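You operate a simulated robot arm through the tools that you are given. There is no shell and no other tool.

The job below is to be done with a simulated two-armed robot. You get a single attempt, and the scene is never put back.

Task
Sand the old paint off the peg rail, then clamp it in the jig.
Fine: the patch between its holes; the block put back; the clamp's pad on the rail. What is to be rubbed or washed off counts as gone when no trace of it is left.

The check looks at the end state, three seconds after you hand in, the way a careful person would. Anything else that was tipped, shoved, dropped, spilled or broken makes it a failure.

Robot
Two 7-joint arms with two-finger grippers on one trunk that stands fixed in place. Base frame: the origin is at the foot of the trunk, x ahead of it, y to its left, z up. Units: mm, degrees, N and s.
The left shoulder is at [63, 216, 1349], the right one opposite. With the tool pointing down near the work surface each hand reaches from about 240 to 840 mm from the base axis, measured 20 degrees to its own side. Payload 3.43 kg a hand.
Tool frame (each hand has its own): the origin (TCP) lies between the finger pads and is the grasp point; the fingertips stand 20 mm ahead of it; z points along the fingers, y is the line along which they close. The gripper opens to 124 mm. The gripper's body begins 93 mm behind the TCP.
Orientation is that of the tool frame in the base frame, as a unit quaternion [w, x, y, z]. With the fingers straight down and closing along the base's y, the tool's x points along the base's -x, its y along +y and its z along -z.

Tools
- The arms move only by the tool jog_arm. It takes "left_targets", "right_targets" or both (then of equal length, played together; a hand with none holds still); each is a list of rows, each a list of 3 entries, a list of its own where there are three numbers: the shift along the tool's x, y, z in units of 30 mm (1.0 is 30 mm), then the turn, a rotation vector about the tool's x, y, z in units of 6 degrees (1.0 is 6 degrees), then the closure in counts, from 0 (fully open) to 255 (shut). In form: [[[tx, ty, tz], [wx, wy, wz], gripper], ...]. A call has 1 to 20 rows; each row shifts and turns the commanded pose from where the row before left it, along the tool's axes as they then stand. A call with a number of a shift or a turn outside -1 to 1 is refused whole. Each row takes 0.2 s and may step no farther than 50 mm and 8.6 degrees from the row before; otherwise, or with a gripper value out of range, the whole call is refused. A pose out of reach is approached as far as the arm can. The call stops where the force on the tool passes 60 N (or 10 N more than at its start, if that is more) or the arm is blocked; 0.2 s more then pass. The fingers move at their own pace (about 72 mm/s each) and stop on an object; they squeeze with about 36 N. The grip force told is the motor's: it shows also when the fingers shut on nothing. Time passes only in rows, and 0.2 s behind the last, so rows that do not move let the fingers close. The reply holds the time, the measured pose of the TCP, the force on the tool along the base axes, the opening and the grip force, in the units named above and with some noise, with the torque about the TCP (base axes, N m) and any sound that the robot's microphone picked up.
- Cameras (640 x 400 px; columns grow to the right, rows downward): "scene" is now at [174.5, -37.3, 1522.5]; the picture's right is [-0.40, -0.92, 0.00], its down [-0.52, 0.23, -0.82] and it looks along [0.75, -0.33, -0.57] (base axes); focal length 319 px, centre (320, 200). "left" rides on the left gripper at [82, -14, -140] in its tool frame; the picture's right is [0.17, 0.99, 0.00], its down [-0.83, 0.14, -0.54] and it looks along [-0.53, 0.09, 0.84] (tool axes); focal length 243 px, centre (320, 200). "right" rides on the right gripper at [82, 14, -140] in its tool frame; the picture's right is [-0.17, 0.99, 0.00], its down [-0.83, -0.14, -0.54] and it looks along [-0.53, -0.09, 0.84] (tool axes); focal length 243 px, centre (320, 200). There is no depth. A picture from a camera that has moved, and an enlarged one, comes with that camera's place and axes in the base frame and with its lens.
- camera(camera): a new picture of that camera. The clock stands still meanwhile.
- slide_trunk(by): slides the trunk up (or, below 0, down) by that many mm; the arms and the scene camera ride with it, the base frame stays. It gives what a move gives, with no picture.
- aim_head(pan, tilt): turns the head with the scene camera to pan (to the left, within 80 degrees either way) and tilt (down, from -29 to 69), counted from straight ahead of the robot. It gives what a move gives.
- zoom(camera, box): a new picture of the part [left, top, right, bottom] of that camera's present view, enlarged. The clock stands still meanwhile.
- close_job(): hands the job in; it is judged then, once.

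Places have to be worked out from the pictures, the camera data and where the tool is seen. Open the grippers and draw the arms clear of the work before you hand the job in, unless the task says otherwise.

The tools are called after "Request:" by a JSON object that holds its "api" and its "payload". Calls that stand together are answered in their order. jog_arm: Moves the arms, as the interface text tells. Its arguments: {"type":"object","properties":{"left_targets":{"type":"array","items":{"type":"array"}},"right_targets":{"type":"array","items":{"type":"array"}}},"required":[]} The other tools are called the same way: slide_trunk (by) slides the trunk up or down; aim_head (pan, tilt) turns the head that bears the scene camera; camera (camera) takes a picture; zoom (camera, box) takes an enlarged picture of a part of a camera's view; close_job () hands the job in.

At the start:

```text
t: 0.0
left_eef_pos: [508.2, 68.8, 1310.7]
left_tool_rot: [0.0, 0.001, 1.0, 0.0]
left_ft_force: [0.6, -0.4, 0.0]
left_torque: [0.06, 0.02, -0.03]
left_width: 123.9
left_grip_force: 0.0
right_eef_pos: [434.2, -428.8, 1303.2]
right_tool_rot: [0.001, 0.0, 1.0, 0.0]
right_ft_force: [0.8, -0.3, 0.6]
right_torque: [0.05, 0.04, -0.01]
right_width: 124.2
right_grip_force: 0.1
trunk travel left (down, up): [-500.0, 91.0]
head pan, tilt: [-23.7, 34.6]
```

scene: 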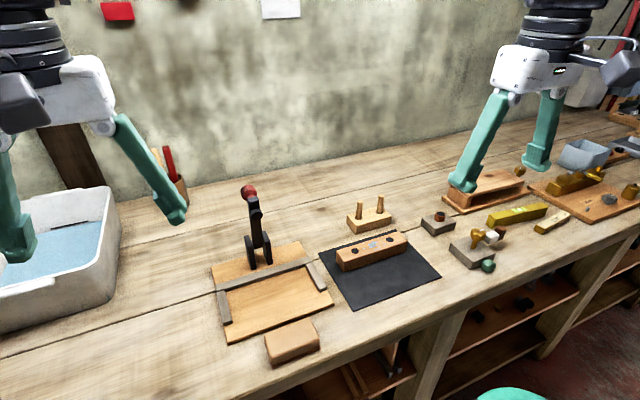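
right: 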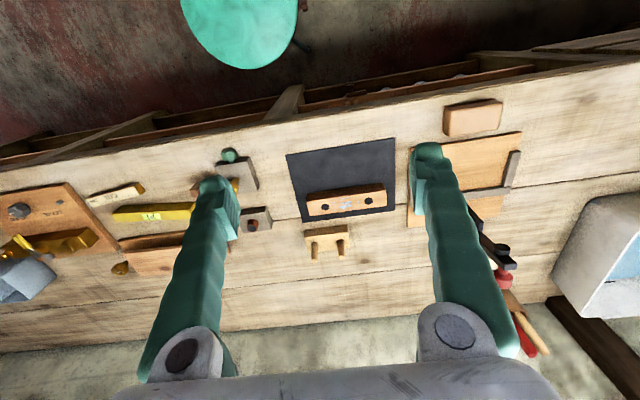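
left: 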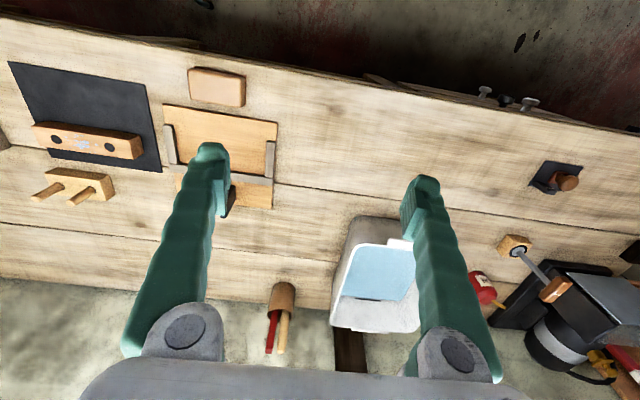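

I begin by looking closely at the work area: the jig with its toggle clamp, the rail on the dark mat, and the sanding block.

Request:
{"api": "zoom", "payload": {"camera": "scene", "box": [200, 170, 360, 370]}}

Request:
{"api": "zoom", "payload": {"camera": "scene", "box": [310, 180, 470, 320]}}

Request:
{"api": "zoom", "payload": {"camera": "scene", "box": [410, 150, 640, 290]}}

Request:
{"api": "zoom", "payload": {"camera": "right", "box": [280, 80, 540, 300]}}

Request:
{"api": "zoom", "payload": {"camera": "left", "box": [0, 40, 300, 230]}}

```text
2.00 times, centred on (280, 270) of scene
camera zoom: at [174.5, -37.3, 1522.5], right [-0.4, -0.92, 0.0], down [-0.52, 0.23, -0.82], along [0.75, -0.33, -0.57], focal length 639 px, centre (400, 60)
```

zoom: 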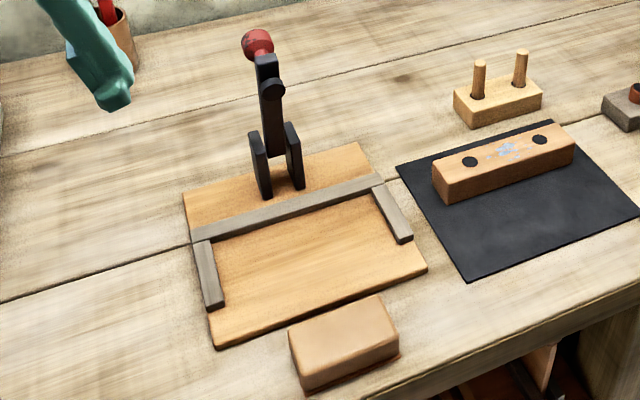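

```text
2.86 times, centred on (390, 250) of scene
camera zoom: at [174.5, -37.3, 1522.5], right [-0.4, -0.92, 0.0], down [-0.52, 0.23, -0.82], along [0.75, -0.33, -0.57], focal length 913 px, centre (120, 57)
```

zoom: 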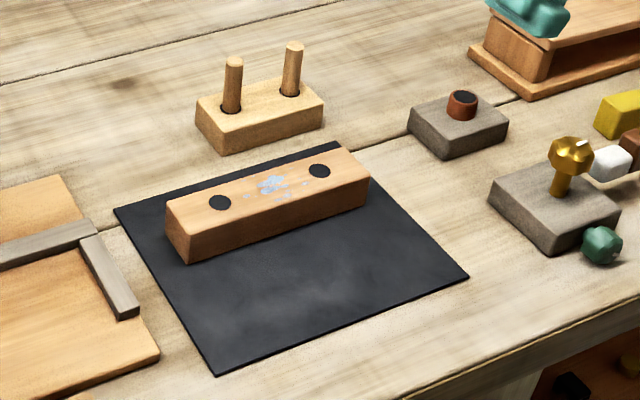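

```text
2.78 times, centred on (525, 220) of scene
camera zoom: at [174.5, -37.3, 1522.5], right [-0.4, -0.92, 0.0], down [-0.52, 0.23, -0.82], along [0.75, -0.33, -0.57], focal length 889 px, centre (-250, 144)
```

zoom: 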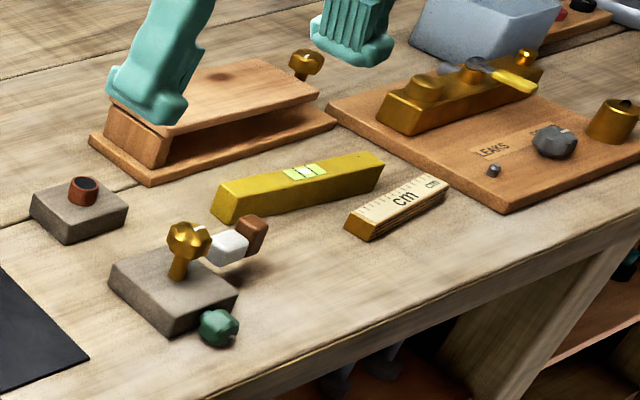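

```text
1.82 times, centred on (410, 190) of right
camera zoom: at [354.0, -414.8, 1443.0], right [0.17, 0.99, 0.0], down [0.83, -0.14, 0.54], along [0.53, -0.09, -0.84], focal length 441 px, centre (156, 218)
```

zoom: 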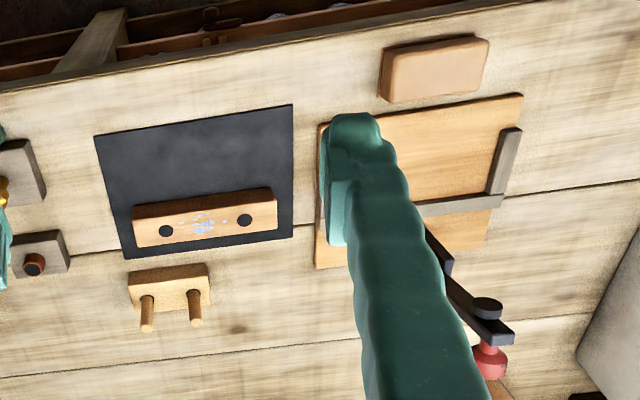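

```text
2.11 times, centred on (150, 135) of left
camera zoom: at [425.6, 55.5, 1449.6], right [-0.16, 0.99, 0.0], down [0.83, 0.14, 0.54], along [0.53, 0.09, -0.84], focal length 511 px, centre (678, 337)
```

zoom: 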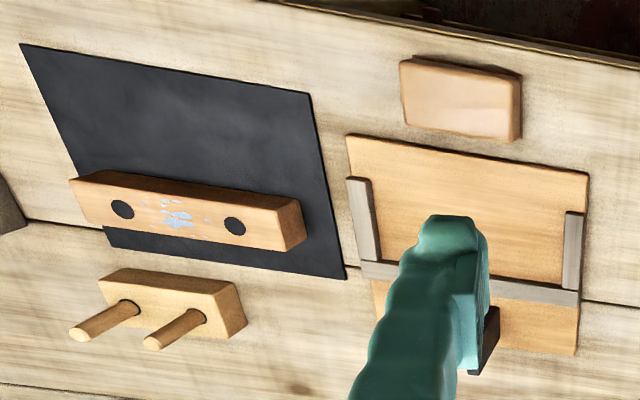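

Rail and jig look axis-aligned; first estimates are rail centre about (673, -403), top z about 962, and jig x 575–798, y -250…-14. I zoom further on the block, the clamp and the fences for exact geometry.

Request:
{"api": "zoom", "payload": {"camera": "scene", "box": [250, 305, 340, 370]}}

Request:
{"api": "zoom", "payload": {"camera": "scene", "box": [205, 175, 345, 265]}}

Request:
{"api": "zoom", "payload": {"camera": "scene", "box": [205, 240, 345, 345]}}

Request:
{"api": "zoom", "payload": {"camera": "right", "box": [400, 90, 540, 300]}}

Request:
{"api": "zoom", "payload": {"camera": "left", "box": [150, 50, 300, 220]}}

Request:
{"api": "zoom", "payload": {"camera": "scene", "box": [330, 220, 420, 275]}}

```text
6.15 times, centred on (295, 338) of scene
camera zoom: at [174.5, -37.3, 1522.5], right [-0.4, -0.92, 0.0], down [-0.52, 0.23, -0.82], along [0.75, -0.33, -0.57], focal length 1966 px, centre (474, -646)
```

zoom: 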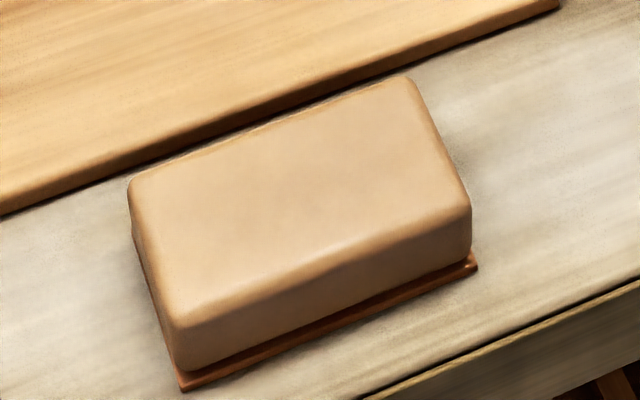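

```text
4.44 times, centred on (275, 220) of scene
camera zoom: at [174.5, -37.3, 1522.5], right [-0.4, -0.92, 0.0], down [-0.52, 0.23, -0.82], along [0.75, -0.33, -0.57], focal length 1420 px, centre (520, 111)
```

zoom: 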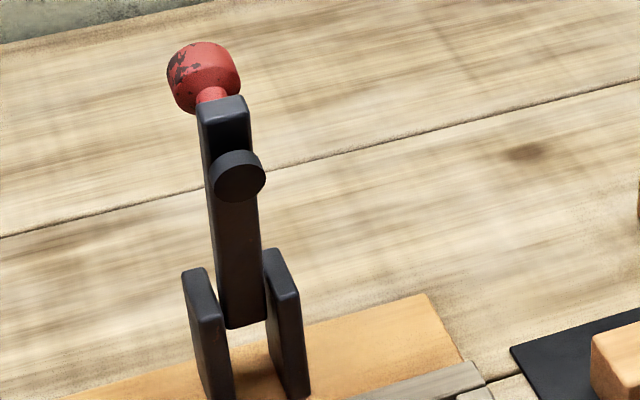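

```text
3.81 times, centred on (275, 292) of scene
camera zoom: at [174.5, -37.3, 1522.5], right [-0.4, -0.92, 0.0], down [-0.52, 0.23, -0.82], along [0.75, -0.33, -0.57], focal length 1217 px, centre (491, -152)
```

zoom: 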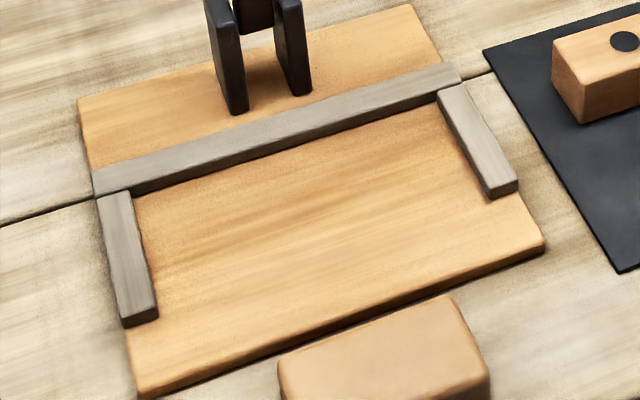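

```text
1.90 times, centred on (470, 195) of right
camera zoom: at [354.0, -414.8, 1443.0], right [0.17, 0.99, 0.0], down [0.83, -0.14, 0.54], along [0.53, -0.09, -0.84], focal length 462 px, centre (34, 210)
```

zoom: 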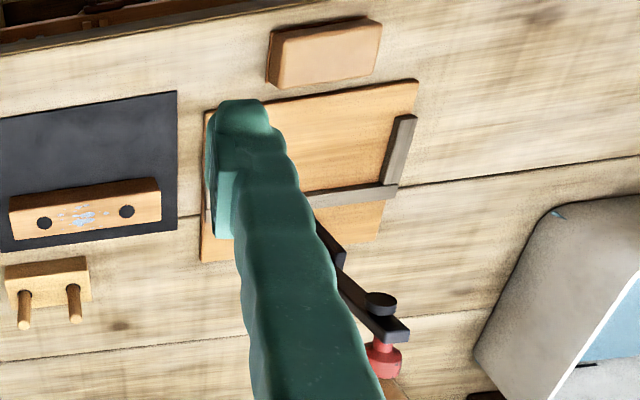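

```text
2.35 times, centred on (225, 135) of left
camera zoom: at [425.6, 55.5, 1449.6], right [-0.16, 0.99, 0.0], down [0.83, 0.14, 0.54], along [0.53, 0.09, -0.84], focal length 571 px, centre (544, 353)
```

zoom: 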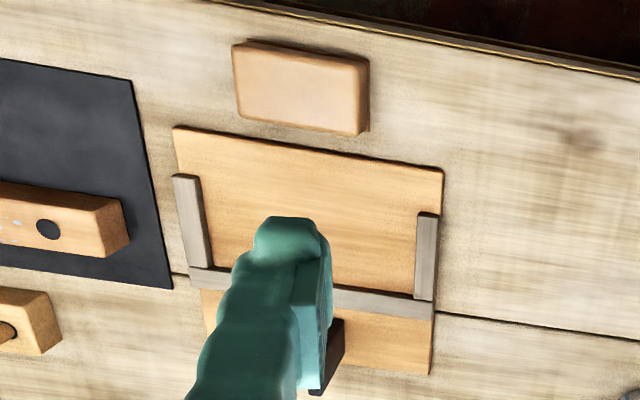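

```text
7.11 times, centred on (375, 248) of scene
camera zoom: at [174.5, -37.3, 1522.5], right [-0.4, -0.92, 0.0], down [-0.52, 0.23, -0.82], along [0.75, -0.33, -0.57], focal length 2271 px, centre (-71, -138)
```

zoom: 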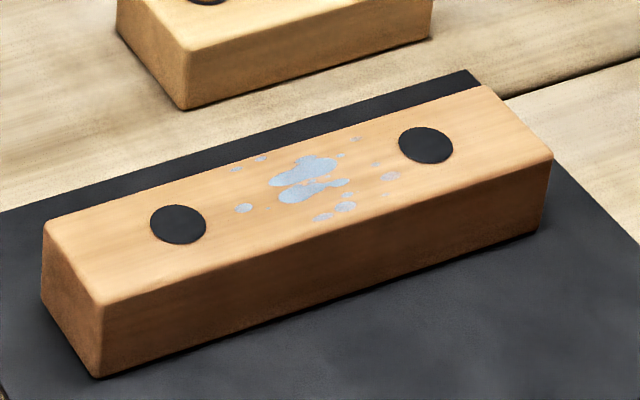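

The block measures about 53 × 97 × 31 mm at centre (527, -131), with its sandpaper sole underneath. I move the left arm aside to the left and bring the right hand above the block, staying high.

Request:
{"api": "jog_arm", "payload": {"left_targets": [[[0.3, 0.95, 0], [0, 0, 0], 0], [[0.3, 0.95, 0], [0, 0, 0], 0], [[0.3, 0.95, 0], [0, 0, 0], 0], [[0.3, 0.95, 0], [0, 0, 0], 0], [[0.3, 0.95, 0], [0, 0, 0], 0], [[0.3, 0.95, 0], [0, 0, 0], 0], [[0, 0, 0], [0, 0, 0], 0], [[0, 0, 0], [0, 0, 0], 0], [[0, 0, 0], [0, 0, 0], 0], [[0, 0, 0], [0, 0, 0], 0]], "right_targets": [[[-0.311, 0.991, 0.5], [0, 0, 0], 0], [[-0.311, 0.991, 0.5], [0, 0, 0], 0], [[-0.311, 0.991, 0.5], [0, 0, 0], 0], [[-0.311, 0.991, 0.5], [0, 0, 0], 0], [[-0.311, 0.991, 0.5], [0, 0, 0], 0], [[-0.311, 0.991, 0.5], [0, 0, 0], 0], [[-0.311, 0.991, 0.5], [0, 0, 0], 0], [[-0.311, 0.991, 0.5], [0, 0, 0], 0], [[-0.311, 0.991, 0.5], [0, 0, 0], 0], [[-0.311, 0.991, 0.5], [0, 0, 0], 0]]}}

```text
t: 2.2
left_eef_pos: [454.7, 239.0, 1310.5]
left_tool_rot: [-0.001, 0.001, 1.0, -0.001]
left_ft_force: [-0.3, -0.6, 0.6]
left_torque: [-0.03, 0.02, 0.01]
left_width: 123.9
left_grip_force: 0.0
right_eef_pos: [497.5, -227.2, 1182.8]
right_tool_rot: [0.0, -0.001, 1.0, 0.002]
right_ft_force: [-0.1, -0.6, 0.0]
right_torque: [0.0, 0.0, -0.03]
right_width: 124.0
right_grip_force: 0.0
right hand out of reach, approached as far as the arm can: row 7, 8, 9, 10
trunk travel left (down, up): [-500.0, 91.0]
head pan, tilt: [-23.7, 34.6]
```

The right hand stopped at about (497, -227, 1183), reported out of reach for the last rows. I look at the scene to see the arm posture.

Request:
{"api": "camera", "payload": {"camera": "scene"}}

Request:
{"api": "camera", "payload": {"camera": "right"}}

```text
taken
camera scene: at [175.2, -37.6, 1522.4], right [-0.4, -0.92, 0.0], down [-0.52, 0.23, -0.82], along [0.75, -0.33, -0.57], focal length 319 px, centre (320, 200)
```

scene: 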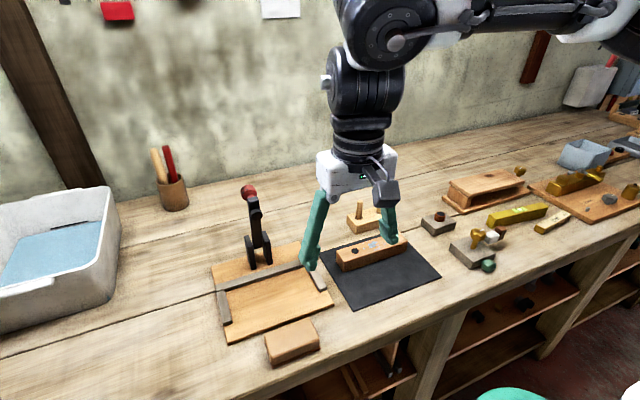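

```text
taken
camera right: at [415.6, -214.7, 1322.8], right [0.17, 0.99, 0.0], down [0.83, -0.14, 0.54], along [0.53, -0.09, -0.84], focal length 243 px, centre (320, 200)
```

right: 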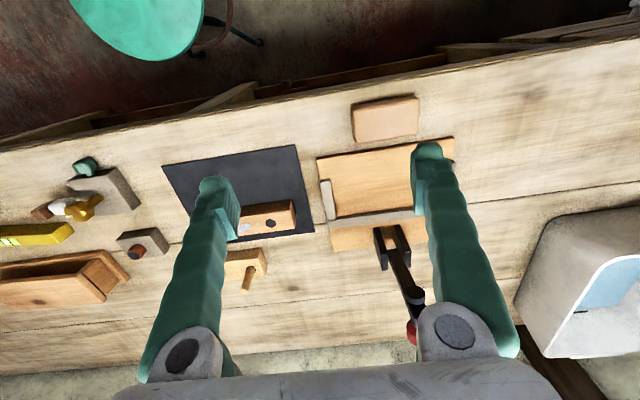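

The posture is elbow-out; I lower the right hand straight down to about z = 1060 (nothing tall is below it) and then try sideways again.

Request:
{"api": "jog_arm", "payload": {"right_targets": [[[0, 0, 0.8], [0, 0, 0], 0], [[0, 0, 0.8], [0, 0, 0], 0], [[0, 0, 0.8], [0, 0, 0], 0], [[0, 0, 0.8], [0, 0, 0], 0], [[0, 0, 0], [0, 0, 0], 0]]}}

```text
t: 3.4
left_eef_pos: [454.7, 238.5, 1312.7]
left_tool_rot: [0.001, 0.001, 1.0, 0.0]
left_ft_force: [-0.6, 0.0, 0.1]
left_torque: [-0.01, -0.03, -0.01]
left_width: 124.0
left_grip_force: 0.0
right_eef_pos: [495.9, -227.5, 1087.5]
right_tool_rot: [-0.001, 0.001, 1.0, 0.0]
right_ft_force: [0.0, 0.1, 0.2]
right_torque: [0.0, 0.0, -0.01]
right_width: 124.1
right_grip_force: 0.0
trunk travel left (down, up): [-500.0, 91.0]
head pan, tilt: [-23.7, 34.6]
```

It went straight down to z = 1087. Now I try a few sideways rows toward the block from here.

Request:
{"api": "jog_arm", "payload": {"right_targets": [[[-0.3, 0.8, 0], [0, 0, 0], 0], [[-0.3, 0.8, 0], [0, 0, 0], 0], [[-0.3, 0.8, 0], [0, 0, 0], 0], [[-0.1, 0.8, 0], [0, 0, 0], 0], [[0, 0, 0], [0, 0, 0], 0]]}}

```text
t: 4.6
left_eef_pos: [454.3, 238.3, 1311.4]
left_tool_rot: [0.0, 0.001, 1.0, 0.0]
left_ft_force: [-0.3, 0.4, -0.5]
left_torque: [0.01, -0.03, 0.01]
left_width: 124.1
left_grip_force: 0.0
right_eef_pos: [498.8, -220.0, 1088.2]
right_tool_rot: [0.0, 0.0, 1.0, 0.0]
right_ft_force: [0.2, -0.3, 0.1]
right_torque: [-0.02, 0.01, 0.02]
right_width: 123.9
right_grip_force: 0.0
right hand out of reach, approached as far as the arm can: row 1, 2, 3, 4
trunk travel left (down, up): [-500.0, 91.0]
head pan, tilt: [-23.7, 34.6]
```

The limit stays at y ≈ -220 whatever the height, so likely a wrist joint limit tied to tool yaw. I turn the tool counter-clockwise (seen from above) by 30° and try again.

Request:
{"api": "jog_arm", "payload": {"right_targets": [[[0, 0, 0], [0, 0, -1], 0], [[0, 0, 0], [0, 0, -1], 0], [[0, 0, 0], [0, 0, -1], 0], [[0, 0, 0], [0, 0, -1], 0], [[0, 0, 0], [0, 0, -1], 0], [[0, 0, 0], [0, 0, 0], 0]]}}

```text
t: 6.0
left_eef_pos: [454.2, 240.2, 1310.8]
left_tool_rot: [0.0, 0.001, 1.0, 0.0]
left_ft_force: [0.7, -1.2, -0.3]
left_torque: [-0.01, 0.0, 0.02]
left_width: 123.8
left_grip_force: 0.1
right_eef_pos: [498.6, -220.3, 1087.2]
right_tool_rot: [0.0, -0.26, 0.966, 0.0]
right_ft_force: [-0.7, -0.4, 0.5]
right_torque: [-0.01, 0.01, -0.01]
right_width: 123.9
right_grip_force: 0.0
trunk travel left (down, up): [-500.0, 91.0]
head pan, tilt: [-23.7, 34.6]
```

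The tool turned 30° as intended. Now I move along base +y (tool x -0.5, y 0.866) to see whether it gets past the limit.

Request:
{"api": "jog_arm", "payload": {"right_targets": [[[-0.45, 0.779, 0], [0, 0, 0], 0], [[-0.45, 0.779, 0], [0, 0, 0], 0], [[-0.45, 0.779, 0], [0, 0, 0], 0], [[0, 0, 0], [0, 0, 0], 0]]}}

```text
t: 7.0
left_eef_pos: [455.0, 239.2, 1312.2]
left_tool_rot: [0.0, 0.001, 1.0, 0.0]
left_ft_force: [-0.5, 0.2, 0.2]
left_torque: [0.01, -0.02, -0.01]
left_width: 123.6
left_grip_force: 0.1
right_eef_pos: [498.9, -220.0, 1086.5]
right_tool_rot: [0.0, -0.259, 0.966, 0.0]
right_ft_force: [0.2, -0.1, -0.2]
right_torque: [0.01, -0.01, 0.0]
right_width: 124.0
right_grip_force: 0.1
right hand out of reach, approached as far as the arm can: row 1, 2, 3
trunk travel left (down, up): [-500.0, 91.0]
head pan, tilt: [-23.7, 34.6]
```

Yaw isn't the cause. I test whether farther forward (x ≈ 590, still at z 1087, clear of the rail and clamp) lets the hand go more to the left.

Request:
{"api": "jog_arm", "payload": {"right_targets": [[[-0.866, -0.5, 0], [0, 0, 0], 0], [[-0.866, -0.5, 0], [0, 0, 0], 0], [[-0.45, 0.779, 0], [0, 0, 0], 0], [[-0.45, 0.779, 0], [0, 0, 0], 0], [[0, 0, 0], [0, 0, 0], 0]]}}

Request:
{"api": "camera", "payload": {"camera": "scene"}}

```text
t: 8.2
left_eef_pos: [454.3, 239.1, 1310.9]
left_tool_rot: [0.0, 0.0, 1.0, 0.0]
left_ft_force: [0.3, -0.4, 0.1]
left_torque: [0.03, -0.04, 0.0]
left_width: 124.2
left_grip_force: 0.1
right_eef_pos: [525.7, -231.7, 1079.8]
right_tool_rot: [0.001, -0.258, 0.966, 0.001]
right_ft_force: [0.2, -0.7, 0.1]
right_torque: [0.0, -0.04, 0.04]
right_width: 124.0
right_grip_force: 0.0
right hand out of reach, approached as far as the arm can: row 1, 2, 3, 4
trunk travel left (down, up): [-500.0, 91.0]
head pan, tilt: [-23.7, 34.6]
```

```text
taken
camera scene: at [174.8, -37.5, 1522.4], right [-0.4, -0.92, 0.0], down [-0.52, 0.23, -0.82], along [0.75, -0.33, -0.57], focal length 319 px, centre (320, 200)
```

scene: 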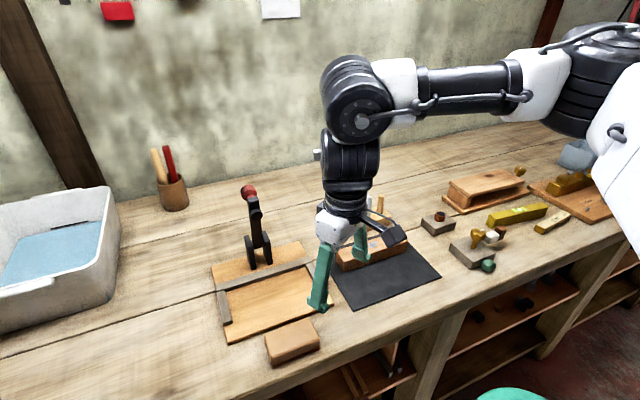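

The hand shifted only slightly; the arm is elbow-out to the right. I lower further here (clear table beneath, block lies left of the fingers) to see whether reach improves near the work surface.

Request:
{"api": "jog_arm", "payload": {"right_targets": [[[0, 0, 0.9], [0, 0, 0], 0], [[0, 0, 0.9], [0, 0, 0], 0], [[0, 0, 0.6], [0, 0, 0], 0], [[-0.3, 0.52, 0], [0, 0, 0], 0], [[-0.3, 0.52, 0], [0, 0, 0], 0], [[0, 0, 0], [0, 0, 0], 0]]}}

```text
t: 9.6
left_eef_pos: [454.8, 238.8, 1312.0]
left_tool_rot: [0.0, 0.001, 1.0, 0.0]
left_ft_force: [0.4, -0.4, -0.9]
left_torque: [0.02, 0.0, 0.0]
left_width: 123.9
left_grip_force: 0.0
right_eef_pos: [514.0, -221.8, 1010.1]
right_tool_rot: [0.001, -0.259, 0.966, 0.002]
right_ft_force: [0.3, -1.0, 0.4]
right_torque: [0.01, -0.01, 0.04]
right_width: 123.8
right_grip_force: 0.1
right hand out of reach, approached as far as the arm can: row 4, 5
trunk travel left (down, up): [-500.0, 91.0]
head pan, tilt: [-23.7, 34.6]
```

Still limited at y ≈ -221. I turn the head to look at the right arm's elbow and shoulder, to understand which joint is stuck.

Request:
{"api": "aim_head", "payload": {"pan": -60, "tilt": 10}}

Request:
{"api": "camera", "payload": {"camera": "scene"}}

```text
t: 10.6
left_eef_pos: [454.9, 239.3, 1310.8]
left_tool_rot: [0.0, 0.001, 1.0, 0.0]
left_ft_force: [1.1, -0.1, -0.6]
left_torque: [0.02, 0.02, 0.02]
left_width: 124.0
left_grip_force: 0.0
right_eef_pos: [513.2, -222.7, 1009.3]
right_tool_rot: [0.001, -0.259, 0.966, 0.002]
right_ft_force: [0.4, -0.3, -0.1]
right_torque: [-0.01, 0.01, 0.0]
right_width: 124.1
right_grip_force: 0.1
trunk travel left (down, up): [-500.0, 91.0]
head pan, tilt: [-60.0, 10.0]
```

```text
taken
camera scene: at [140.2, -82.2, 1562.0], right [-0.87, -0.5, 0.0], down [-0.09, 0.15, -0.98], along [0.49, -0.85, -0.17], focal length 319 px, centre (320, 200)
```

scene: 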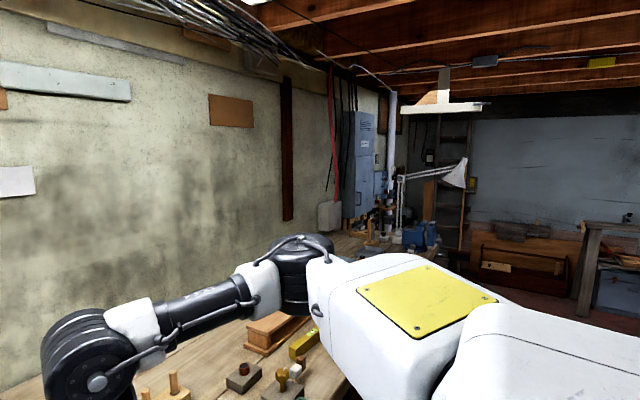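

Request:
{"api": "aim_head", "payload": {"pan": 60, "tilt": 15}}

Request:
{"api": "camera", "payload": {"camera": "scene"}}

```text
t: 12.6
left_eef_pos: [455.1, 239.1, 1311.2]
left_tool_rot: [0.0, 0.001, 1.0, 0.0]
left_ft_force: [-0.5, 0.4, 0.5]
left_torque: [0.02, 0.02, -0.02]
left_width: 123.8
left_grip_force: 0.0
right_eef_pos: [513.9, -223.1, 1010.3]
right_tool_rot: [0.002, -0.259, 0.966, 0.001]
right_ft_force: [-0.1, 0.0, 0.6]
right_torque: [-0.02, -0.02, -0.03]
right_width: 124.2
right_grip_force: 0.1
trunk travel left (down, up): [-500.0, 91.0]
head pan, tilt: [60.0, 15.0]
```

```text
taken
camera scene: at [140.5, 79.1, 1553.9], right [0.87, -0.5, 0.0], down [-0.13, -0.22, -0.97], along [0.48, 0.84, -0.26], focal length 319 px, centre (320, 200)
```

scene: 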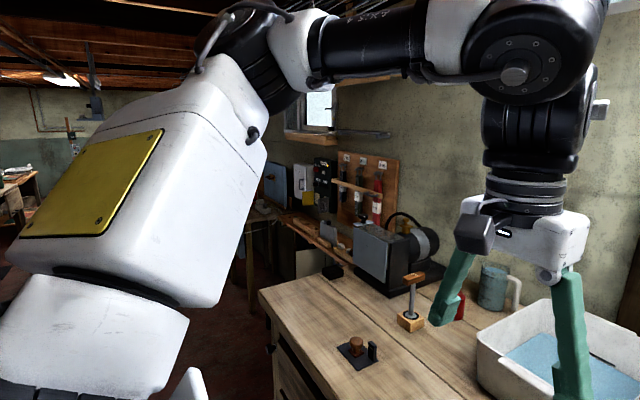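

The left arm shows the elbow-high posture that let it sit at y = 69 initially at z = 1310. I raise the right hand back to z ≈ 1310 with yaw restored, then approach the block's y from high up and descend from there.

Request:
{"api": "jog_arm", "payload": {"right_targets": [[[0, 0, -1], [0, 0, 1], 0], [[0, 0, -1], [0, 0, 1], 0], [[0, 0, -1], [0, 0, 1], 0], [[0, 0, -1], [0, 0, 1], 0], [[0, 0, -1], [0, 0, 1], 0], [[0, 0, -1], [0, 0, 0], 0], [[0, 0, -1], [0, 0, 0], 0], [[0, 0, -1], [0, 0, 0], 0], [[0, 0, -1], [0, 0, 0], 0], [[0, 0, -1], [0, 0, 0], 0], [[0, 0, 0], [0, 0, 0], 0]]}}

Request:
{"api": "jog_arm", "payload": {"right_targets": [[[0, 0.9, 0], [0, 0, 0], 0], [[0, 0.9, 0], [0, 0, 0], 0], [[0, 0.9, 0], [0, 0, 0], 0], [[0, 0, 0], [0, 0, 0], 0]]}}

Request:
{"api": "aim_head", "payload": {"pan": -23.7, "tilt": 34.6}}

```text
t: 15.0
left_eef_pos: [455.2, 239.0, 1310.9]
left_tool_rot: [0.001, 0.0, 1.0, 0.0]
left_ft_force: [-0.1, 0.5, -0.4]
left_torque: [-0.02, 0.0, 0.01]
left_width: 124.0
left_grip_force: 0.0
right_eef_pos: [482.8, -261.5, 1293.7]
right_tool_rot: [0.001, 0.0, 1.0, 0.002]
right_ft_force: [0.1, 0.1, 0.2]
right_torque: [-0.02, 0.01, 0.01]
right_width: 123.9
right_grip_force: 0.1
right hand out of reach, approached as far as the arm can: row 4, 5, 6, 7, 8, 9, 10
trunk travel left (down, up): [-500.0, 91.0]
head pan, tilt: [60.0, 15.0]
```

```text
t: 16.0
left_eef_pos: [453.5, 239.5, 1312.7]
left_tool_rot: [0.0, 0.001, 1.0, 0.0]
left_ft_force: [0.2, 0.4, -0.2]
left_torque: [0.03, 0.02, -0.03]
left_width: 124.0
left_grip_force: 0.1
right_eef_pos: [458.6, -230.6, 1276.3]
right_tool_rot: [0.001, 0.0, 1.0, 0.002]
right_ft_force: [0.9, 0.3, 0.3]
right_torque: [0.03, -0.01, -0.03]
right_width: 124.0
right_grip_force: 0.0
right hand out of reach, approached as far as the arm can: row 1, 2, 3
trunk travel left (down, up): [-500.0, 91.0]
head pan, tilt: [60.0, 15.0]
```

```text
t: 17.6
left_eef_pos: [454.4, 239.1, 1312.0]
left_tool_rot: [0.0, 0.001, 1.0, 0.001]
left_ft_force: [0.1, 0.8, -0.4]
left_torque: [0.01, -0.01, -0.01]
left_width: 123.8
left_grip_force: 0.0
right_eef_pos: [457.2, -230.9, 1276.7]
right_tool_rot: [0.001, 0.0, 1.0, 0.001]
right_ft_force: [-0.1, -0.6, -0.8]
right_torque: [0.02, 0.01, 0.01]
right_width: 124.0
right_grip_force: 0.1
trunk travel left (down, up): [-500.0, 91.0]
head pan, tilt: [-23.7, 34.6]
```

The boundary moves with height; I compare the right arm's posture with the left's mirror-image view.

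Request:
{"api": "aim_head", "payload": {"pan": -60, "tilt": 15}}

Request:
{"api": "camera", "payload": {"camera": "scene"}}

```text
t: 18.6
left_eef_pos: [453.6, 239.4, 1311.9]
left_tool_rot: [-0.001, 0.001, 1.0, 0.0]
left_ft_force: [0.4, 0.7, -0.7]
left_torque: [0.02, 0.01, 0.01]
left_width: 123.9
left_grip_force: 0.1
right_eef_pos: [457.2, -231.4, 1276.8]
right_tool_rot: [0.0, 0.0, 1.0, 0.001]
right_ft_force: [-1.0, 0.6, 0.3]
right_torque: [0.0, -0.02, -0.04]
right_width: 124.1
right_grip_force: 0.2
trunk travel left (down, up): [-500.0, 91.0]
head pan, tilt: [-60.0, 15.0]
```

```text
taken
camera scene: at [140.4, -82.6, 1553.9], right [-0.87, -0.5, 0.0], down [-0.13, 0.22, -0.97], along [0.48, -0.84, -0.26], focal length 319 px, centre (320, 200)
```

scene: 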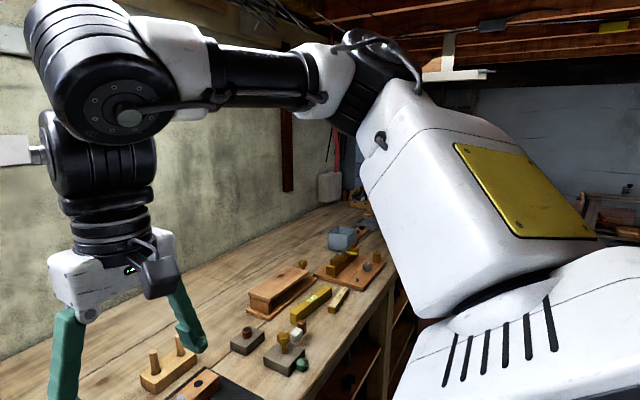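

Postures mirror each other closely, yet the left got to y = 69. I test the left arm's inward reach: move it back toward (508, 69) and a bit beyond.

Request:
{"api": "jog_arm", "payload": {"left_targets": [[[-0.3, -0.95, 0], [0, 0, 0], 0], [[-0.3, -0.95, 0], [0, 0, 0], 0], [[-0.3, -0.95, 0], [0, 0, 0], 0], [[-0.3, -0.95, 0], [0, 0, 0], 0], [[-0.3, -0.95, 0], [0, 0, 0], 0], [[-0.3, -0.95, 0], [0, 0, 0], 0], [[0, 0, 0], [0, 0, 0], 0]]}}

Request:
{"api": "aim_head", "payload": {"pan": 60, "tilt": 15}}

Request:
{"api": "camera", "payload": {"camera": "scene"}}

```text
t: 20.2
left_eef_pos: [510.2, 70.5, 1311.5]
left_tool_rot: [0.0, 0.001, 1.0, 0.0]
left_ft_force: [0.5, -0.1, 1.4]
left_torque: [0.01, -0.01, 0.01]
left_width: 123.9
left_grip_force: 0.0
right_eef_pos: [458.2, -230.3, 1276.8]
right_tool_rot: [0.002, 0.0, 1.0, 0.002]
right_ft_force: [0.1, -0.2, 0.7]
right_torque: [-0.01, 0.0, 0.0]
right_width: 124.0
right_grip_force: 0.0
trunk travel left (down, up): [-500.0, 91.0]
head pan, tilt: [-60.0, 15.0]
```

```text
t: 22.2
left_eef_pos: [509.6, 69.8, 1310.8]
left_tool_rot: [0.0, 0.001, 1.0, 0.0]
left_ft_force: [-0.4, 0.1, -0.5]
left_torque: [0.02, 0.03, 0.0]
left_width: 123.8
left_grip_force: 0.0
right_eef_pos: [458.0, -232.2, 1276.6]
right_tool_rot: [0.001, 0.0, 1.0, 0.002]
right_ft_force: [1.0, -0.1, 0.3]
right_torque: [-0.01, 0.03, 0.02]
right_width: 123.8
right_grip_force: 0.1
trunk travel left (down, up): [-500.0, 91.0]
head pan, tilt: [60.0, 15.0]
```

```text
taken
camera scene: at [140.5, 79.0, 1553.9], right [0.87, -0.5, 0.0], down [-0.13, -0.22, -0.97], along [0.48, 0.84, -0.26], focal length 319 px, centre (320, 200)
```

scene: 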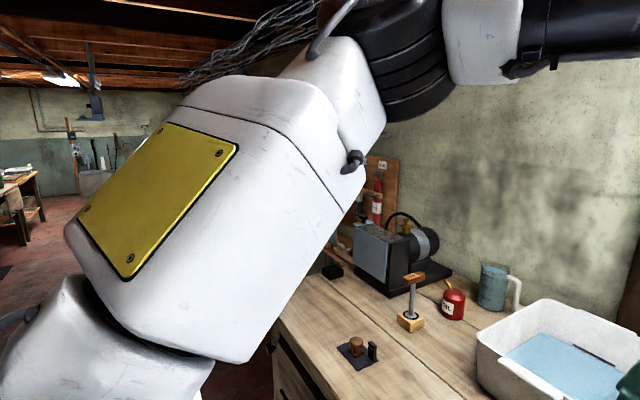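

The left arm moves freely. I now check the right arm over the rail: back to the right, forward to about (673, -404, 1110), while the left arm goes out of the way again.

Request:
{"api": "jog_arm", "payload": {"right_targets": [[[0, -0.95, 0], [0, 0, 0], 0], [[0, -0.95, 0], [0, 0, 0], 0], [[0, -0.95, 0], [0, 0, 0], 0], [[0, -0.95, 0], [0, 0, 0], 0], [[-0.8, -0.9, 0.6], [0, 0, 0], 0], [[-0.9, -0.6, 0.7], [0, 0, 0], 0], [[-0.9, 0, 0.7], [0, 0, 0], 0], [[-0.9, 0, 0.7], [0, 0, 0], 0], [[-0.9, 0, 0.7], [0, 0, 0], 0], [[-0.9, 0, 0.7], [0, 0, 0], 0], [[-0.9, 0, 0.7], [0, 0, 0], 0], [[-0.9, 0, 0.7], [0, 0, 0], 0], [[0, 0, 0], [0, 0, 0], 0]]}}

Request:
{"api": "aim_head", "payload": {"pan": -23.7, "tilt": 34.6}}

Request:
{"api": "camera", "payload": {"camera": "scene"}}

```text
t: 25.0
left_eef_pos: [508.5, 68.5, 1312.5]
left_tool_rot: [0.001, 0.001, 1.0, 0.0]
left_ft_force: [0.3, 0.0, 0.0]
left_torque: [-0.02, -0.02, -0.02]
left_width: 124.1
left_grip_force: 0.1
right_eef_pos: [652.1, -393.2, 1120.1]
right_tool_rot: [0.004, 0.0, 1.0, 0.001]
right_ft_force: [0.1, 0.2, 0.0]
right_torque: [-0.01, -0.03, 0.01]
right_width: 123.9
right_grip_force: 0.1
right hand out of reach, approached as far as the arm can: row 12
trunk travel left (down, up): [-500.0, 91.0]
head pan, tilt: [60.0, 15.0]
```

```text
t: 26.6
left_eef_pos: [509.9, 68.7, 1310.8]
left_tool_rot: [0.0, 0.002, 1.0, 0.0]
left_ft_force: [-0.1, -0.2, -0.1]
left_torque: [0.0, 0.03, -0.01]
left_width: 124.3
left_grip_force: 0.1
right_eef_pos: [653.9, -393.0, 1119.3]
right_tool_rot: [0.003, 0.0, 1.0, 0.0]
right_ft_force: [-0.1, 0.1, -0.5]
right_torque: [0.02, 0.02, -0.01]
right_width: 124.0
right_grip_force: 0.0
trunk travel left (down, up): [-500.0, 91.0]
head pan, tilt: [-23.7, 34.6]
```

```text
taken
camera scene: at [174.5, -37.2, 1522.5], right [-0.4, -0.92, 0.0], down [-0.52, 0.23, -0.82], along [0.75, -0.33, -0.57], focal length 319 px, centre (320, 200)
```

scene: 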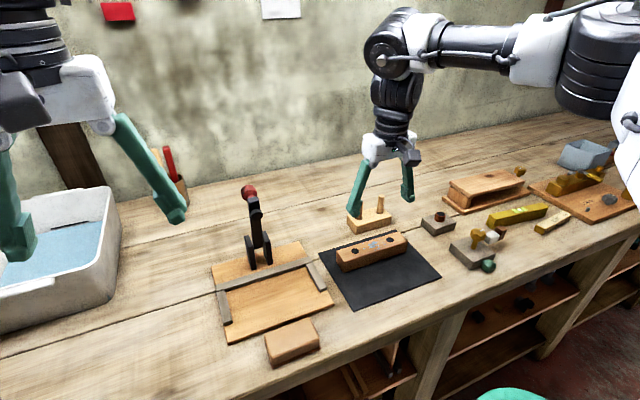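

The right hand hits the same kind of boundary at (652, -393, 1120), just short of the rail. I test turning the tool clockwise and moving forward/left, in case the wrist is the limiting joint the other way.

Request:
{"api": "jog_arm", "payload": {"right_targets": [[[0, 0, 0], [0, 0, 1], 0], [[0, 0, 0], [0, 0, 1], 0], [[0, 0, 0], [0, 0, 1], 0], [[0, 0, 0], [0, 0, 1], 0], [[0, 0, 0], [0, 0, 1], 0], [[-0.866, 0.5, 0], [0, 0, 0], 0], [[-0.866, 0.5, 0], [0, 0, 0], 0], [[0, 0, 0], [0, 0, 0], 0]]}}

```text
t: 28.4
left_eef_pos: [510.1, 70.4, 1312.0]
left_tool_rot: [0.0, 0.001, 1.0, 0.0]
left_ft_force: [0.8, 0.0, -0.1]
left_torque: [-0.01, -0.03, -0.02]
left_width: 123.9
left_grip_force: 0.0
right_eef_pos: [659.5, -402.9, 1109.1]
right_tool_rot: [0.002, 0.259, 0.966, 0.002]
right_ft_force: [0.3, 0.9, -0.3]
right_torque: [-0.06, 0.05, 0.01]
right_width: 123.8
right_grip_force: 0.1
right hand out of reach, approached as far as the arm can: row 6, 7
trunk travel left (down, up): [-500.0, 91.0]
head pan, tilt: [-23.7, 34.6]
```

Still blocked there. I lower the hand to about z = 1020 (tips stay 38 mm above the rail) and test forward motion again, with yaw restored.

Request:
{"api": "jog_arm", "payload": {"right_targets": [[[0, 0, 0.6], [0, 0, -1], 0], [[0, 0, 0.6], [0, 0, -1], 0], [[0, 0, 0.6], [0, 0, -1], 0], [[0, 0, 0.6], [0, 0, -1], 0], [[0, 0, 0.6], [0, 0, -1], 0], [[-0.6, 0, 0], [0, 0, 0], 0], [[-0.6, 0, 0], [0, 0, 0], 0], [[0, 0, 0], [0, 0, 0], 0]]}}

```text
t: 30.2
left_eef_pos: [509.7, 68.3, 1310.3]
left_tool_rot: [0.0, 0.001, 1.0, 0.0]
left_ft_force: [-0.3, -0.1, -0.2]
left_torque: [0.03, -0.03, -0.03]
left_width: 123.9
left_grip_force: 0.1
right_eef_pos: [670.8, -411.2, 1021.8]
right_tool_rot: [-0.001, 0.0, 1.0, 0.001]
right_ft_force: [-0.1, 0.3, 0.0]
right_torque: [-0.01, 0.01, 0.02]
right_width: 123.8
right_grip_force: 0.1
right hand out of reach, approached as far as the arm can: row 6, 7
trunk travel left (down, up): [-500.0, 91.0]
head pan, tilt: [-23.7, 34.6]
```

Boundary here is (671, -411), so it grows a little as the hand lowers. I try getting the elbow up instead: raise the hand high and closer (about (440, -330, 1400)), where the upper arm is near vertical, and test sideways there.

Request:
{"api": "jog_arm", "payload": {"right_targets": [[[0.2, 0, -1], [0, 0, 0], 0], [[0.2, 0, -1], [0, 0, 0], 0], [[0.2, 0, -1], [0, 0, 0], 0], [[0.6, 0.2, -1], [0, 0, 0], 0], [[0.6, 0.2, -1], [0, 0, 0], 0], [[0.7, 0.2, -1], [0, 0, 0], 0], [[0.7, 0.2, -1], [0, 0, 0], 0], [[0.7, 0.2, -1], [0, 0, 0], 0], [[0.7, 0.3, -1], [0, 0, 0], 0], [[0.8, 0.3, -1], [0, 0, 0], 0], [[0.8, 0.3, -1], [0, 0, 0], 0], [[0.8, 0.3, -1], [0, 0, 0], 0], [[0.8, 0.3, -0.8], [0, 0, 0], 0], [[0, 0, 0], [0, 0, 0], 0]]}}

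Request:
{"api": "jog_arm", "payload": {"right_targets": [[[0, 0.7, 0], [0, 0, 0], 0], [[0, 0.7, 0], [0, 0, 0], 0], [[0, 0.7, 0], [0, 0, 0], 0], [[0, 0.7, 0], [0, 0, 0], 0], [[0, 0.7, 0], [0, 0, 0], 0], [[0, 0.7, 0], [0, 0, 0], 0], [[0, 0, 0], [0, 0, 0], 0]]}}

```text
t: 33.2
left_eef_pos: [510.4, 69.5, 1310.0]
left_tool_rot: [0.0, 0.002, 1.0, 0.0]
left_ft_force: [0.5, 0.2, 0.2]
left_torque: [0.02, 0.01, -0.02]
left_width: 124.1
left_grip_force: 0.1
right_eef_pos: [427.9, -340.2, 1385.8]
right_tool_rot: [0.001, 0.001, 1.0, 0.001]
right_ft_force: [0.1, 0.6, 0.3]
right_torque: [0.0, 0.03, -0.02]
right_width: 124.2
right_grip_force: 0.1
right hand out of reach, approached as far as the arm can: row 12, 13
trunk travel left (down, up): [-500.0, 91.0]
head pan, tilt: [-23.7, 34.6]
```

```text
t: 34.8
left_eef_pos: [509.0, 69.6, 1310.4]
left_tool_rot: [0.0, 0.0, 1.0, -0.001]
left_ft_force: [1.0, -0.1, -0.1]
left_torque: [-0.01, -0.02, -0.04]
left_width: 123.9
left_grip_force: 0.0
right_eef_pos: [400.5, -235.0, 1354.8]
right_tool_rot: [0.002, 0.0, 1.0, 0.003]
right_ft_force: [0.4, 0.6, 0.2]
right_torque: [-0.01, 0.0, 0.02]
right_width: 124.0
right_grip_force: 0.3
right hand out of reach, approached as far as the arm can: row 1, 2, 3, 4, 5, 6
trunk travel left (down, up): [-500.0, 91.0]
head pan, tilt: [-23.7, 34.6]
```

The boundary seems tied to the right shoulder's posture. I try a route closer to the body and lower (x ≈ 300, in front of the bench edge, z ≈ 1150), then sideways, to bring the elbow into another posture.

Request:
{"api": "jog_arm", "payload": {"right_targets": [[[0.7, 0, 0.7], [0, 0, 0], 0], [[0.7, 0, 0.7], [0, 0, 0], 0], [[0.7, 0, 0.7], [0, 0, 0], 0], [[0.7, 0, 0.7], [0, 0, 0], 0], [[0.5, 0, 0.9], [0, 0, 0], 0], [[0, 0, 0.9], [0, 0, 0], 0], [[0, 0, 0.9], [0, 0, 0], 0], [[0, 0.8, 0], [0, 0, 0], 0], [[0, 0.8, 0], [0, 0, 0], 0], [[0, 0.8, 0], [0, 0, 0], 0], [[0, 0.8, 0], [0, 0, 0], 0], [[0, 0, 0], [0, 0, 0], 0]]}}

```text
t: 37.4
left_eef_pos: [509.8, 69.8, 1310.6]
left_tool_rot: [0.0, 0.0, 1.0, 0.001]
left_ft_force: [-0.7, -1.0, 0.3]
left_torque: [0.0, 0.0, -0.04]
left_width: 124.0
left_grip_force: 0.1
right_eef_pos: [391.0, -219.4, 1341.0]
right_tool_rot: [-0.001, -0.001, 1.0, 0.0]
right_ft_force: [0.2, -1.2, -0.1]
right_torque: [0.03, 0.01, 0.01]
right_width: 123.9
right_grip_force: 0.0
right hand out of reach, approached as far as the arm can: row 2, 3, 4, 5, 6, 7, 8, 9, 10, 11
trunk travel left (down, up): [-500.0, 91.0]
head pan, tilt: [-23.7, 34.6]
```

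The hand is cornered there. I back out to the right (y ≈ -430) and explore lower and nearer positions on that side, clear of the bench front.

Request:
{"api": "jog_arm", "payload": {"right_targets": [[[0, -0.9, 0], [0, 0, 0], 0], [[0, -0.9, 0], [0, 0, 0], 0], [[0, -0.9, 0], [0, 0, 0], 0], [[0, -0.9, 0], [0, 0, 0], 0], [[0, -0.9, 0], [0, 0, 0], 0], [[0, -0.9, 0], [0, 0, 0], 0], [[0, -0.9, 0], [0, 0, 0], 0], [[0.6, 0, 0.8], [0, 0, 0], 0], [[0.6, 0, 0.8], [0, 0, 0], 0], [[0.6, 0, 0.8], [0, 0, 0], 0], [[0.6, 0, 0.8], [0, 0, 0], 0], [[0.6, 0, 0.8], [0, 0, 0], 0], [[0.6, 0, 0.8], [0, 0, 0], 0], [[0, 0, 0], [0, 0, 0], 0]]}}

```text
t: 40.4
left_eef_pos: [510.8, 67.3, 1309.9]
left_tool_rot: [-0.001, 0.001, 1.0, 0.0]
left_ft_force: [0.7, -0.5, 0.7]
left_torque: [0.05, 0.03, 0.01]
left_width: 124.1
left_grip_force: 0.0
right_eef_pos: [302.3, -414.7, 1219.8]
right_tool_rot: [0.0, 0.0, 1.0, 0.0]
right_ft_force: [-0.5, -0.1, 0.9]
right_torque: [0.05, 0.02, -0.01]
right_width: 124.1
right_grip_force: 0.0
right hand out of reach, approached as far as the arm can: row 12, 13
trunk travel left (down, up): [-500.0, 91.0]
head pan, tilt: [-23.7, 34.6]
```

Inner limit at (302, -415, 1220). I view the posture again.

Request:
{"api": "aim_head", "payload": {"pan": -65, "tilt": 25}}

Request:
{"api": "camera", "payload": {"camera": "scene"}}

```text
t: 41.5
left_eef_pos: [510.1, 68.1, 1310.6]
left_tool_rot: [0.0, 0.001, 1.0, 0.001]
left_ft_force: [-0.3, -0.1, -0.2]
left_torque: [-0.01, 0.04, 0.01]
left_width: 124.1
left_grip_force: 0.2
right_eef_pos: [302.3, -413.1, 1220.6]
right_tool_rot: [-0.001, 0.0, 1.0, 0.0]
right_ft_force: [0.6, 1.5, 0.3]
right_torque: [0.03, 0.01, 0.02]
right_width: 124.1
right_grip_force: 0.1
trunk travel left (down, up): [-500.0, 91.0]
head pan, tilt: [-65.0, 25.0]
```

```text
taken
camera scene: at [132.8, -85.3, 1537.6], right [-0.91, -0.42, 0.0], down [-0.18, 0.38, -0.91], along [0.38, -0.82, -0.42], focal length 319 px, centre (320, 200)
```

scene: 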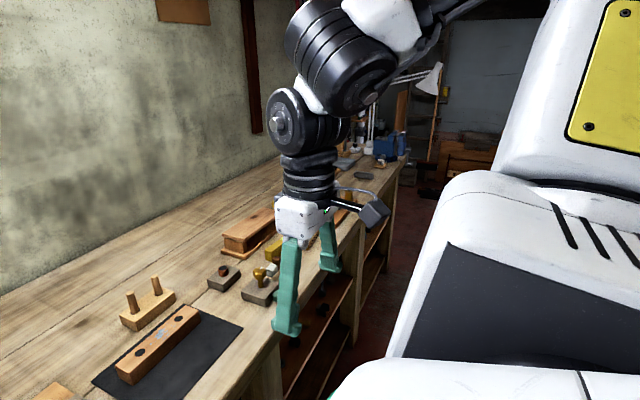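

I compare both shoulders from above to see whether the right arm sits in a flipped shoulder branch.

Request:
{"api": "aim_head", "payload": {"pan": -80, "tilt": 50}}

Request:
{"api": "camera", "payload": {"camera": "scene"}}

Request:
{"api": "aim_head", "payload": {"pan": 80, "tilt": 50}}

Request:
{"api": "camera", "payload": {"camera": "scene"}}

```text
t: 42.4
left_eef_pos: [509.9, 68.9, 1311.1]
left_tool_rot: [0.0, 0.001, 1.0, 0.0]
left_ft_force: [0.0, 0.6, -0.7]
left_torque: [-0.03, -0.01, 0.01]
left_width: 124.0
left_grip_force: 0.1
right_eef_pos: [302.0, -411.4, 1221.5]
right_tool_rot: [0.0, 0.0, 1.0, -0.001]
right_ft_force: [-0.6, 0.0, -0.7]
right_torque: [-0.02, -0.01, 0.03]
right_width: 123.8
right_grip_force: 0.2
trunk travel left (down, up): [-500.0, 91.0]
head pan, tilt: [-80.0, 50.0]
```

```text
taken
camera scene: at [107.0, -77.5, 1500.3], right [-0.98, -0.17, 0.0], down [-0.13, 0.75, -0.64], along [0.11, -0.63, -0.77], focal length 319 px, centre (320, 200)
```

scene: 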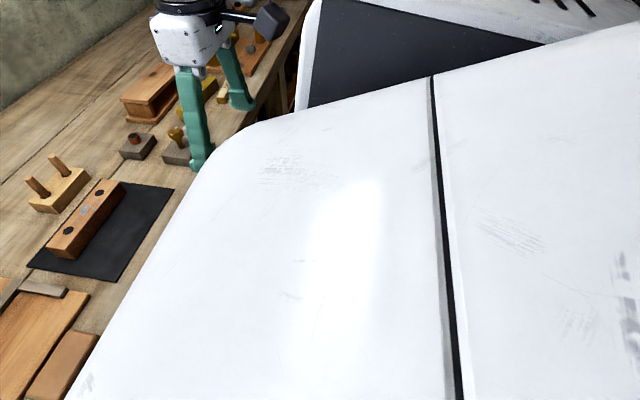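

```text
t: 44.8
left_eef_pos: [509.6, 69.5, 1311.4]
left_tool_rot: [0.0, 0.001, 1.0, 0.0]
left_ft_force: [0.6, 0.2, 0.2]
left_torque: [-0.02, -0.03, -0.01]
left_width: 124.1
left_grip_force: 0.0
right_eef_pos: [302.2, -412.6, 1222.4]
right_tool_rot: [0.0, 0.0, 1.0, -0.001]
right_ft_force: [-0.4, 0.0, -0.3]
right_torque: [0.0, 0.02, 0.0]
right_width: 124.2
right_grip_force: 0.1
trunk travel left (down, up): [-500.0, 91.0]
head pan, tilt: [80.0, 50.0]
```

```text
taken
camera scene: at [107.1, 74.1, 1500.2], right [0.98, -0.17, 0.0], down [-0.13, -0.75, -0.64], along [0.11, 0.63, -0.77], focal length 319 px, centre (320, 200)
```

scene: 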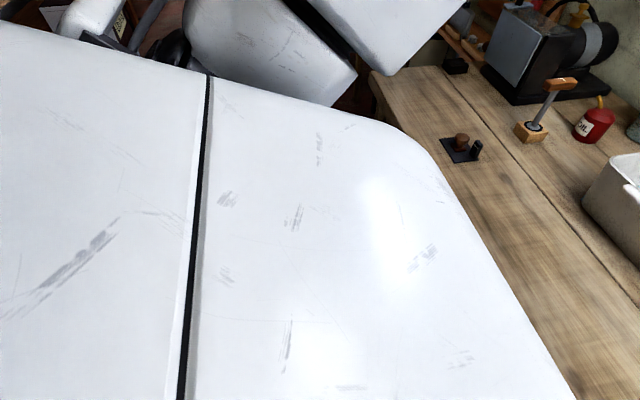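

The right shoulder housing is turned about 180° relative to the left's (dark panel on top), so the right arm is in a flipped shoulder branch with a short range. I'll try to unflip it by stretching the arm out sideways to the right, clear of the bench, first part of the path now.

Request:
{"api": "jog_arm", "payload": {"right_targets": [[[0.2, -0.95, 0], [0, 0, 0], 0], [[0.2, -0.95, 0], [0, 0, 0], 0], [[0.2, -0.95, 0.2], [0, 0, 0], 0], [[0.2, -0.95, 0.2], [0, 0, 0], 0], [[0.2, -0.95, 0.4], [0, 0, 0], 0], [[0.2, -0.95, 0.4], [0, 0, 0], 0], [[0.2, -0.95, 0.4], [0, 0, 0], 0], [[0.2, -0.95, 0.4], [0, 0, 0], 0], [[0.2, -0.95, 0.4], [0, 0, 0], 0], [[0.2, -0.95, 0.4], [0, 0, 0], 0], [[0.2, -0.95, 0.4], [0, 0, 0], 0], [[0.2, -0.95, 0.4], [0, 0, 0], 0], [[0, 0, 0], [0, 0, 0], 0]]}}

Request:
{"api": "aim_head", "payload": {"pan": -80, "tilt": 15}}

Request:
{"api": "camera", "payload": {"camera": "scene"}}

```text
t: 47.6
left_eef_pos: [509.7, 70.0, 1311.1]
left_tool_rot: [0.0, 0.001, 1.0, -0.001]
left_ft_force: [-0.1, 0.1, 0.2]
left_torque: [0.03, -0.02, 0.0]
left_width: 124.0
left_grip_force: 0.1
right_eef_pos: [227.7, -755.5, 1113.8]
right_tool_rot: [0.0, 0.0, 1.0, -0.001]
right_ft_force: [0.6, -0.5, 0.2]
right_torque: [-0.01, 0.02, -0.02]
right_width: 123.9
right_grip_force: 0.0
trunk travel left (down, up): [-500.0, 91.0]
head pan, tilt: [80.0, 50.0]
```

```text
t: 50.1
left_eef_pos: [510.2, 69.7, 1309.7]
left_tool_rot: [-0.001, 0.001, 1.0, -0.001]
left_ft_force: [-0.2, -0.5, 0.3]
left_torque: [0.0, -0.01, 0.03]
left_width: 124.1
left_grip_force: 0.0
right_eef_pos: [229.2, -755.0, 1112.1]
right_tool_rot: [0.0, 0.0, 1.0, 0.0]
right_ft_force: [0.5, 0.1, -0.3]
right_torque: [0.02, -0.02, -0.02]
right_width: 123.8
right_grip_force: 0.1
trunk travel left (down, up): [-500.0, 91.0]
head pan, tilt: [-80.0, 15.0]
```

```text
taken
camera scene: at [109.9, -93.7, 1553.9], right [-0.98, -0.17, 0.0], down [-0.04, 0.26, -0.97], along [0.17, -0.95, -0.26], focal length 319 px, centre (320, 200)
```

scene: 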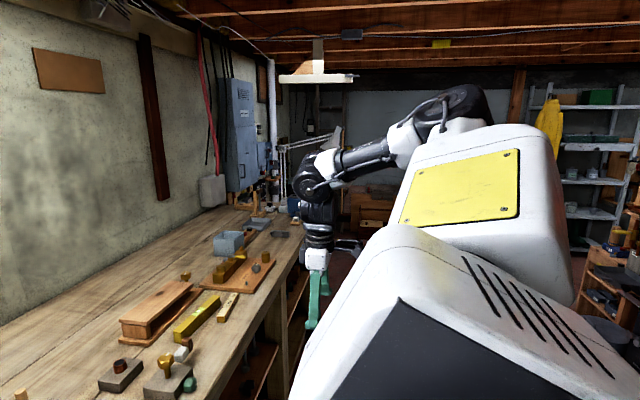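

The arm is now out to the side with the elbow tilted up; lowering a nearly straight arm through horizontal should carry the shoulder into its normal branch. I stretch to about (140, -910, 860), well away from the bench.

Request:
{"api": "jog_arm", "payload": {"right_targets": [[[0.44, -0.8, 0.3], [0, 0, 0], 0], [[0.44, -0.8, 0.3], [0, 0, 0], 0], [[0.44, -0.8, 0.3], [0, 0, 0], 0], [[0.44, -0.8, 0.3], [0, 0, 0], 0], [[0.44, -0.8, 0.5], [0, 0, 0], 0], [[0.2, -0.8, 0.7], [0, 0, 0], 0], [[0, -0.3, 0.9], [0, 0, 0], 0], [[0, 0, 0.9], [0, 0, 0], 0], [[0, 0, 0.9], [0, 0, 0], 0], [[0, 0, 0.9], [0, 0, 0], 0], [[0, 0, 0.9], [0, 0, 0], 0], [[0, 0, 0.9], [0, 0, 0], 0], [[0, 0, 0], [0, 0, 0], 0]]}}

Request:
{"api": "camera", "payload": {"camera": "scene"}}

```text
t: 52.9
left_eef_pos: [510.0, 68.8, 1312.0]
left_tool_rot: [0.0, 0.001, 1.0, -0.001]
left_ft_force: [0.0, -0.4, -0.1]
left_torque: [-0.01, 0.02, 0.02]
left_width: 123.9
left_grip_force: 0.0
right_eef_pos: [157.1, -906.8, 879.4]
right_tool_rot: [0.0, 0.0, 1.0, -0.002]
right_ft_force: [0.0, -0.1, 0.9]
right_torque: [-0.03, -0.01, 0.0]
right_width: 124.0
right_grip_force: 0.0
trunk travel left (down, up): [-500.0, 91.0]
head pan, tilt: [-80.0, 15.0]
```

```text
taken
camera scene: at [109.6, -93.3, 1554.0], right [-0.98, -0.17, 0.0], down [-0.04, 0.25, -0.97], along [0.17, -0.95, -0.26], focal length 319 px, centre (320, 200)
```

scene: 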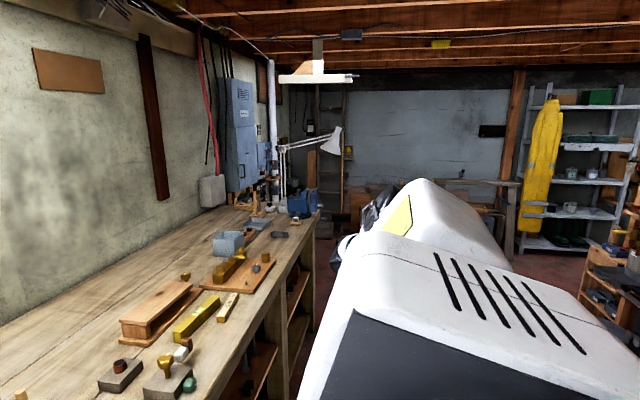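

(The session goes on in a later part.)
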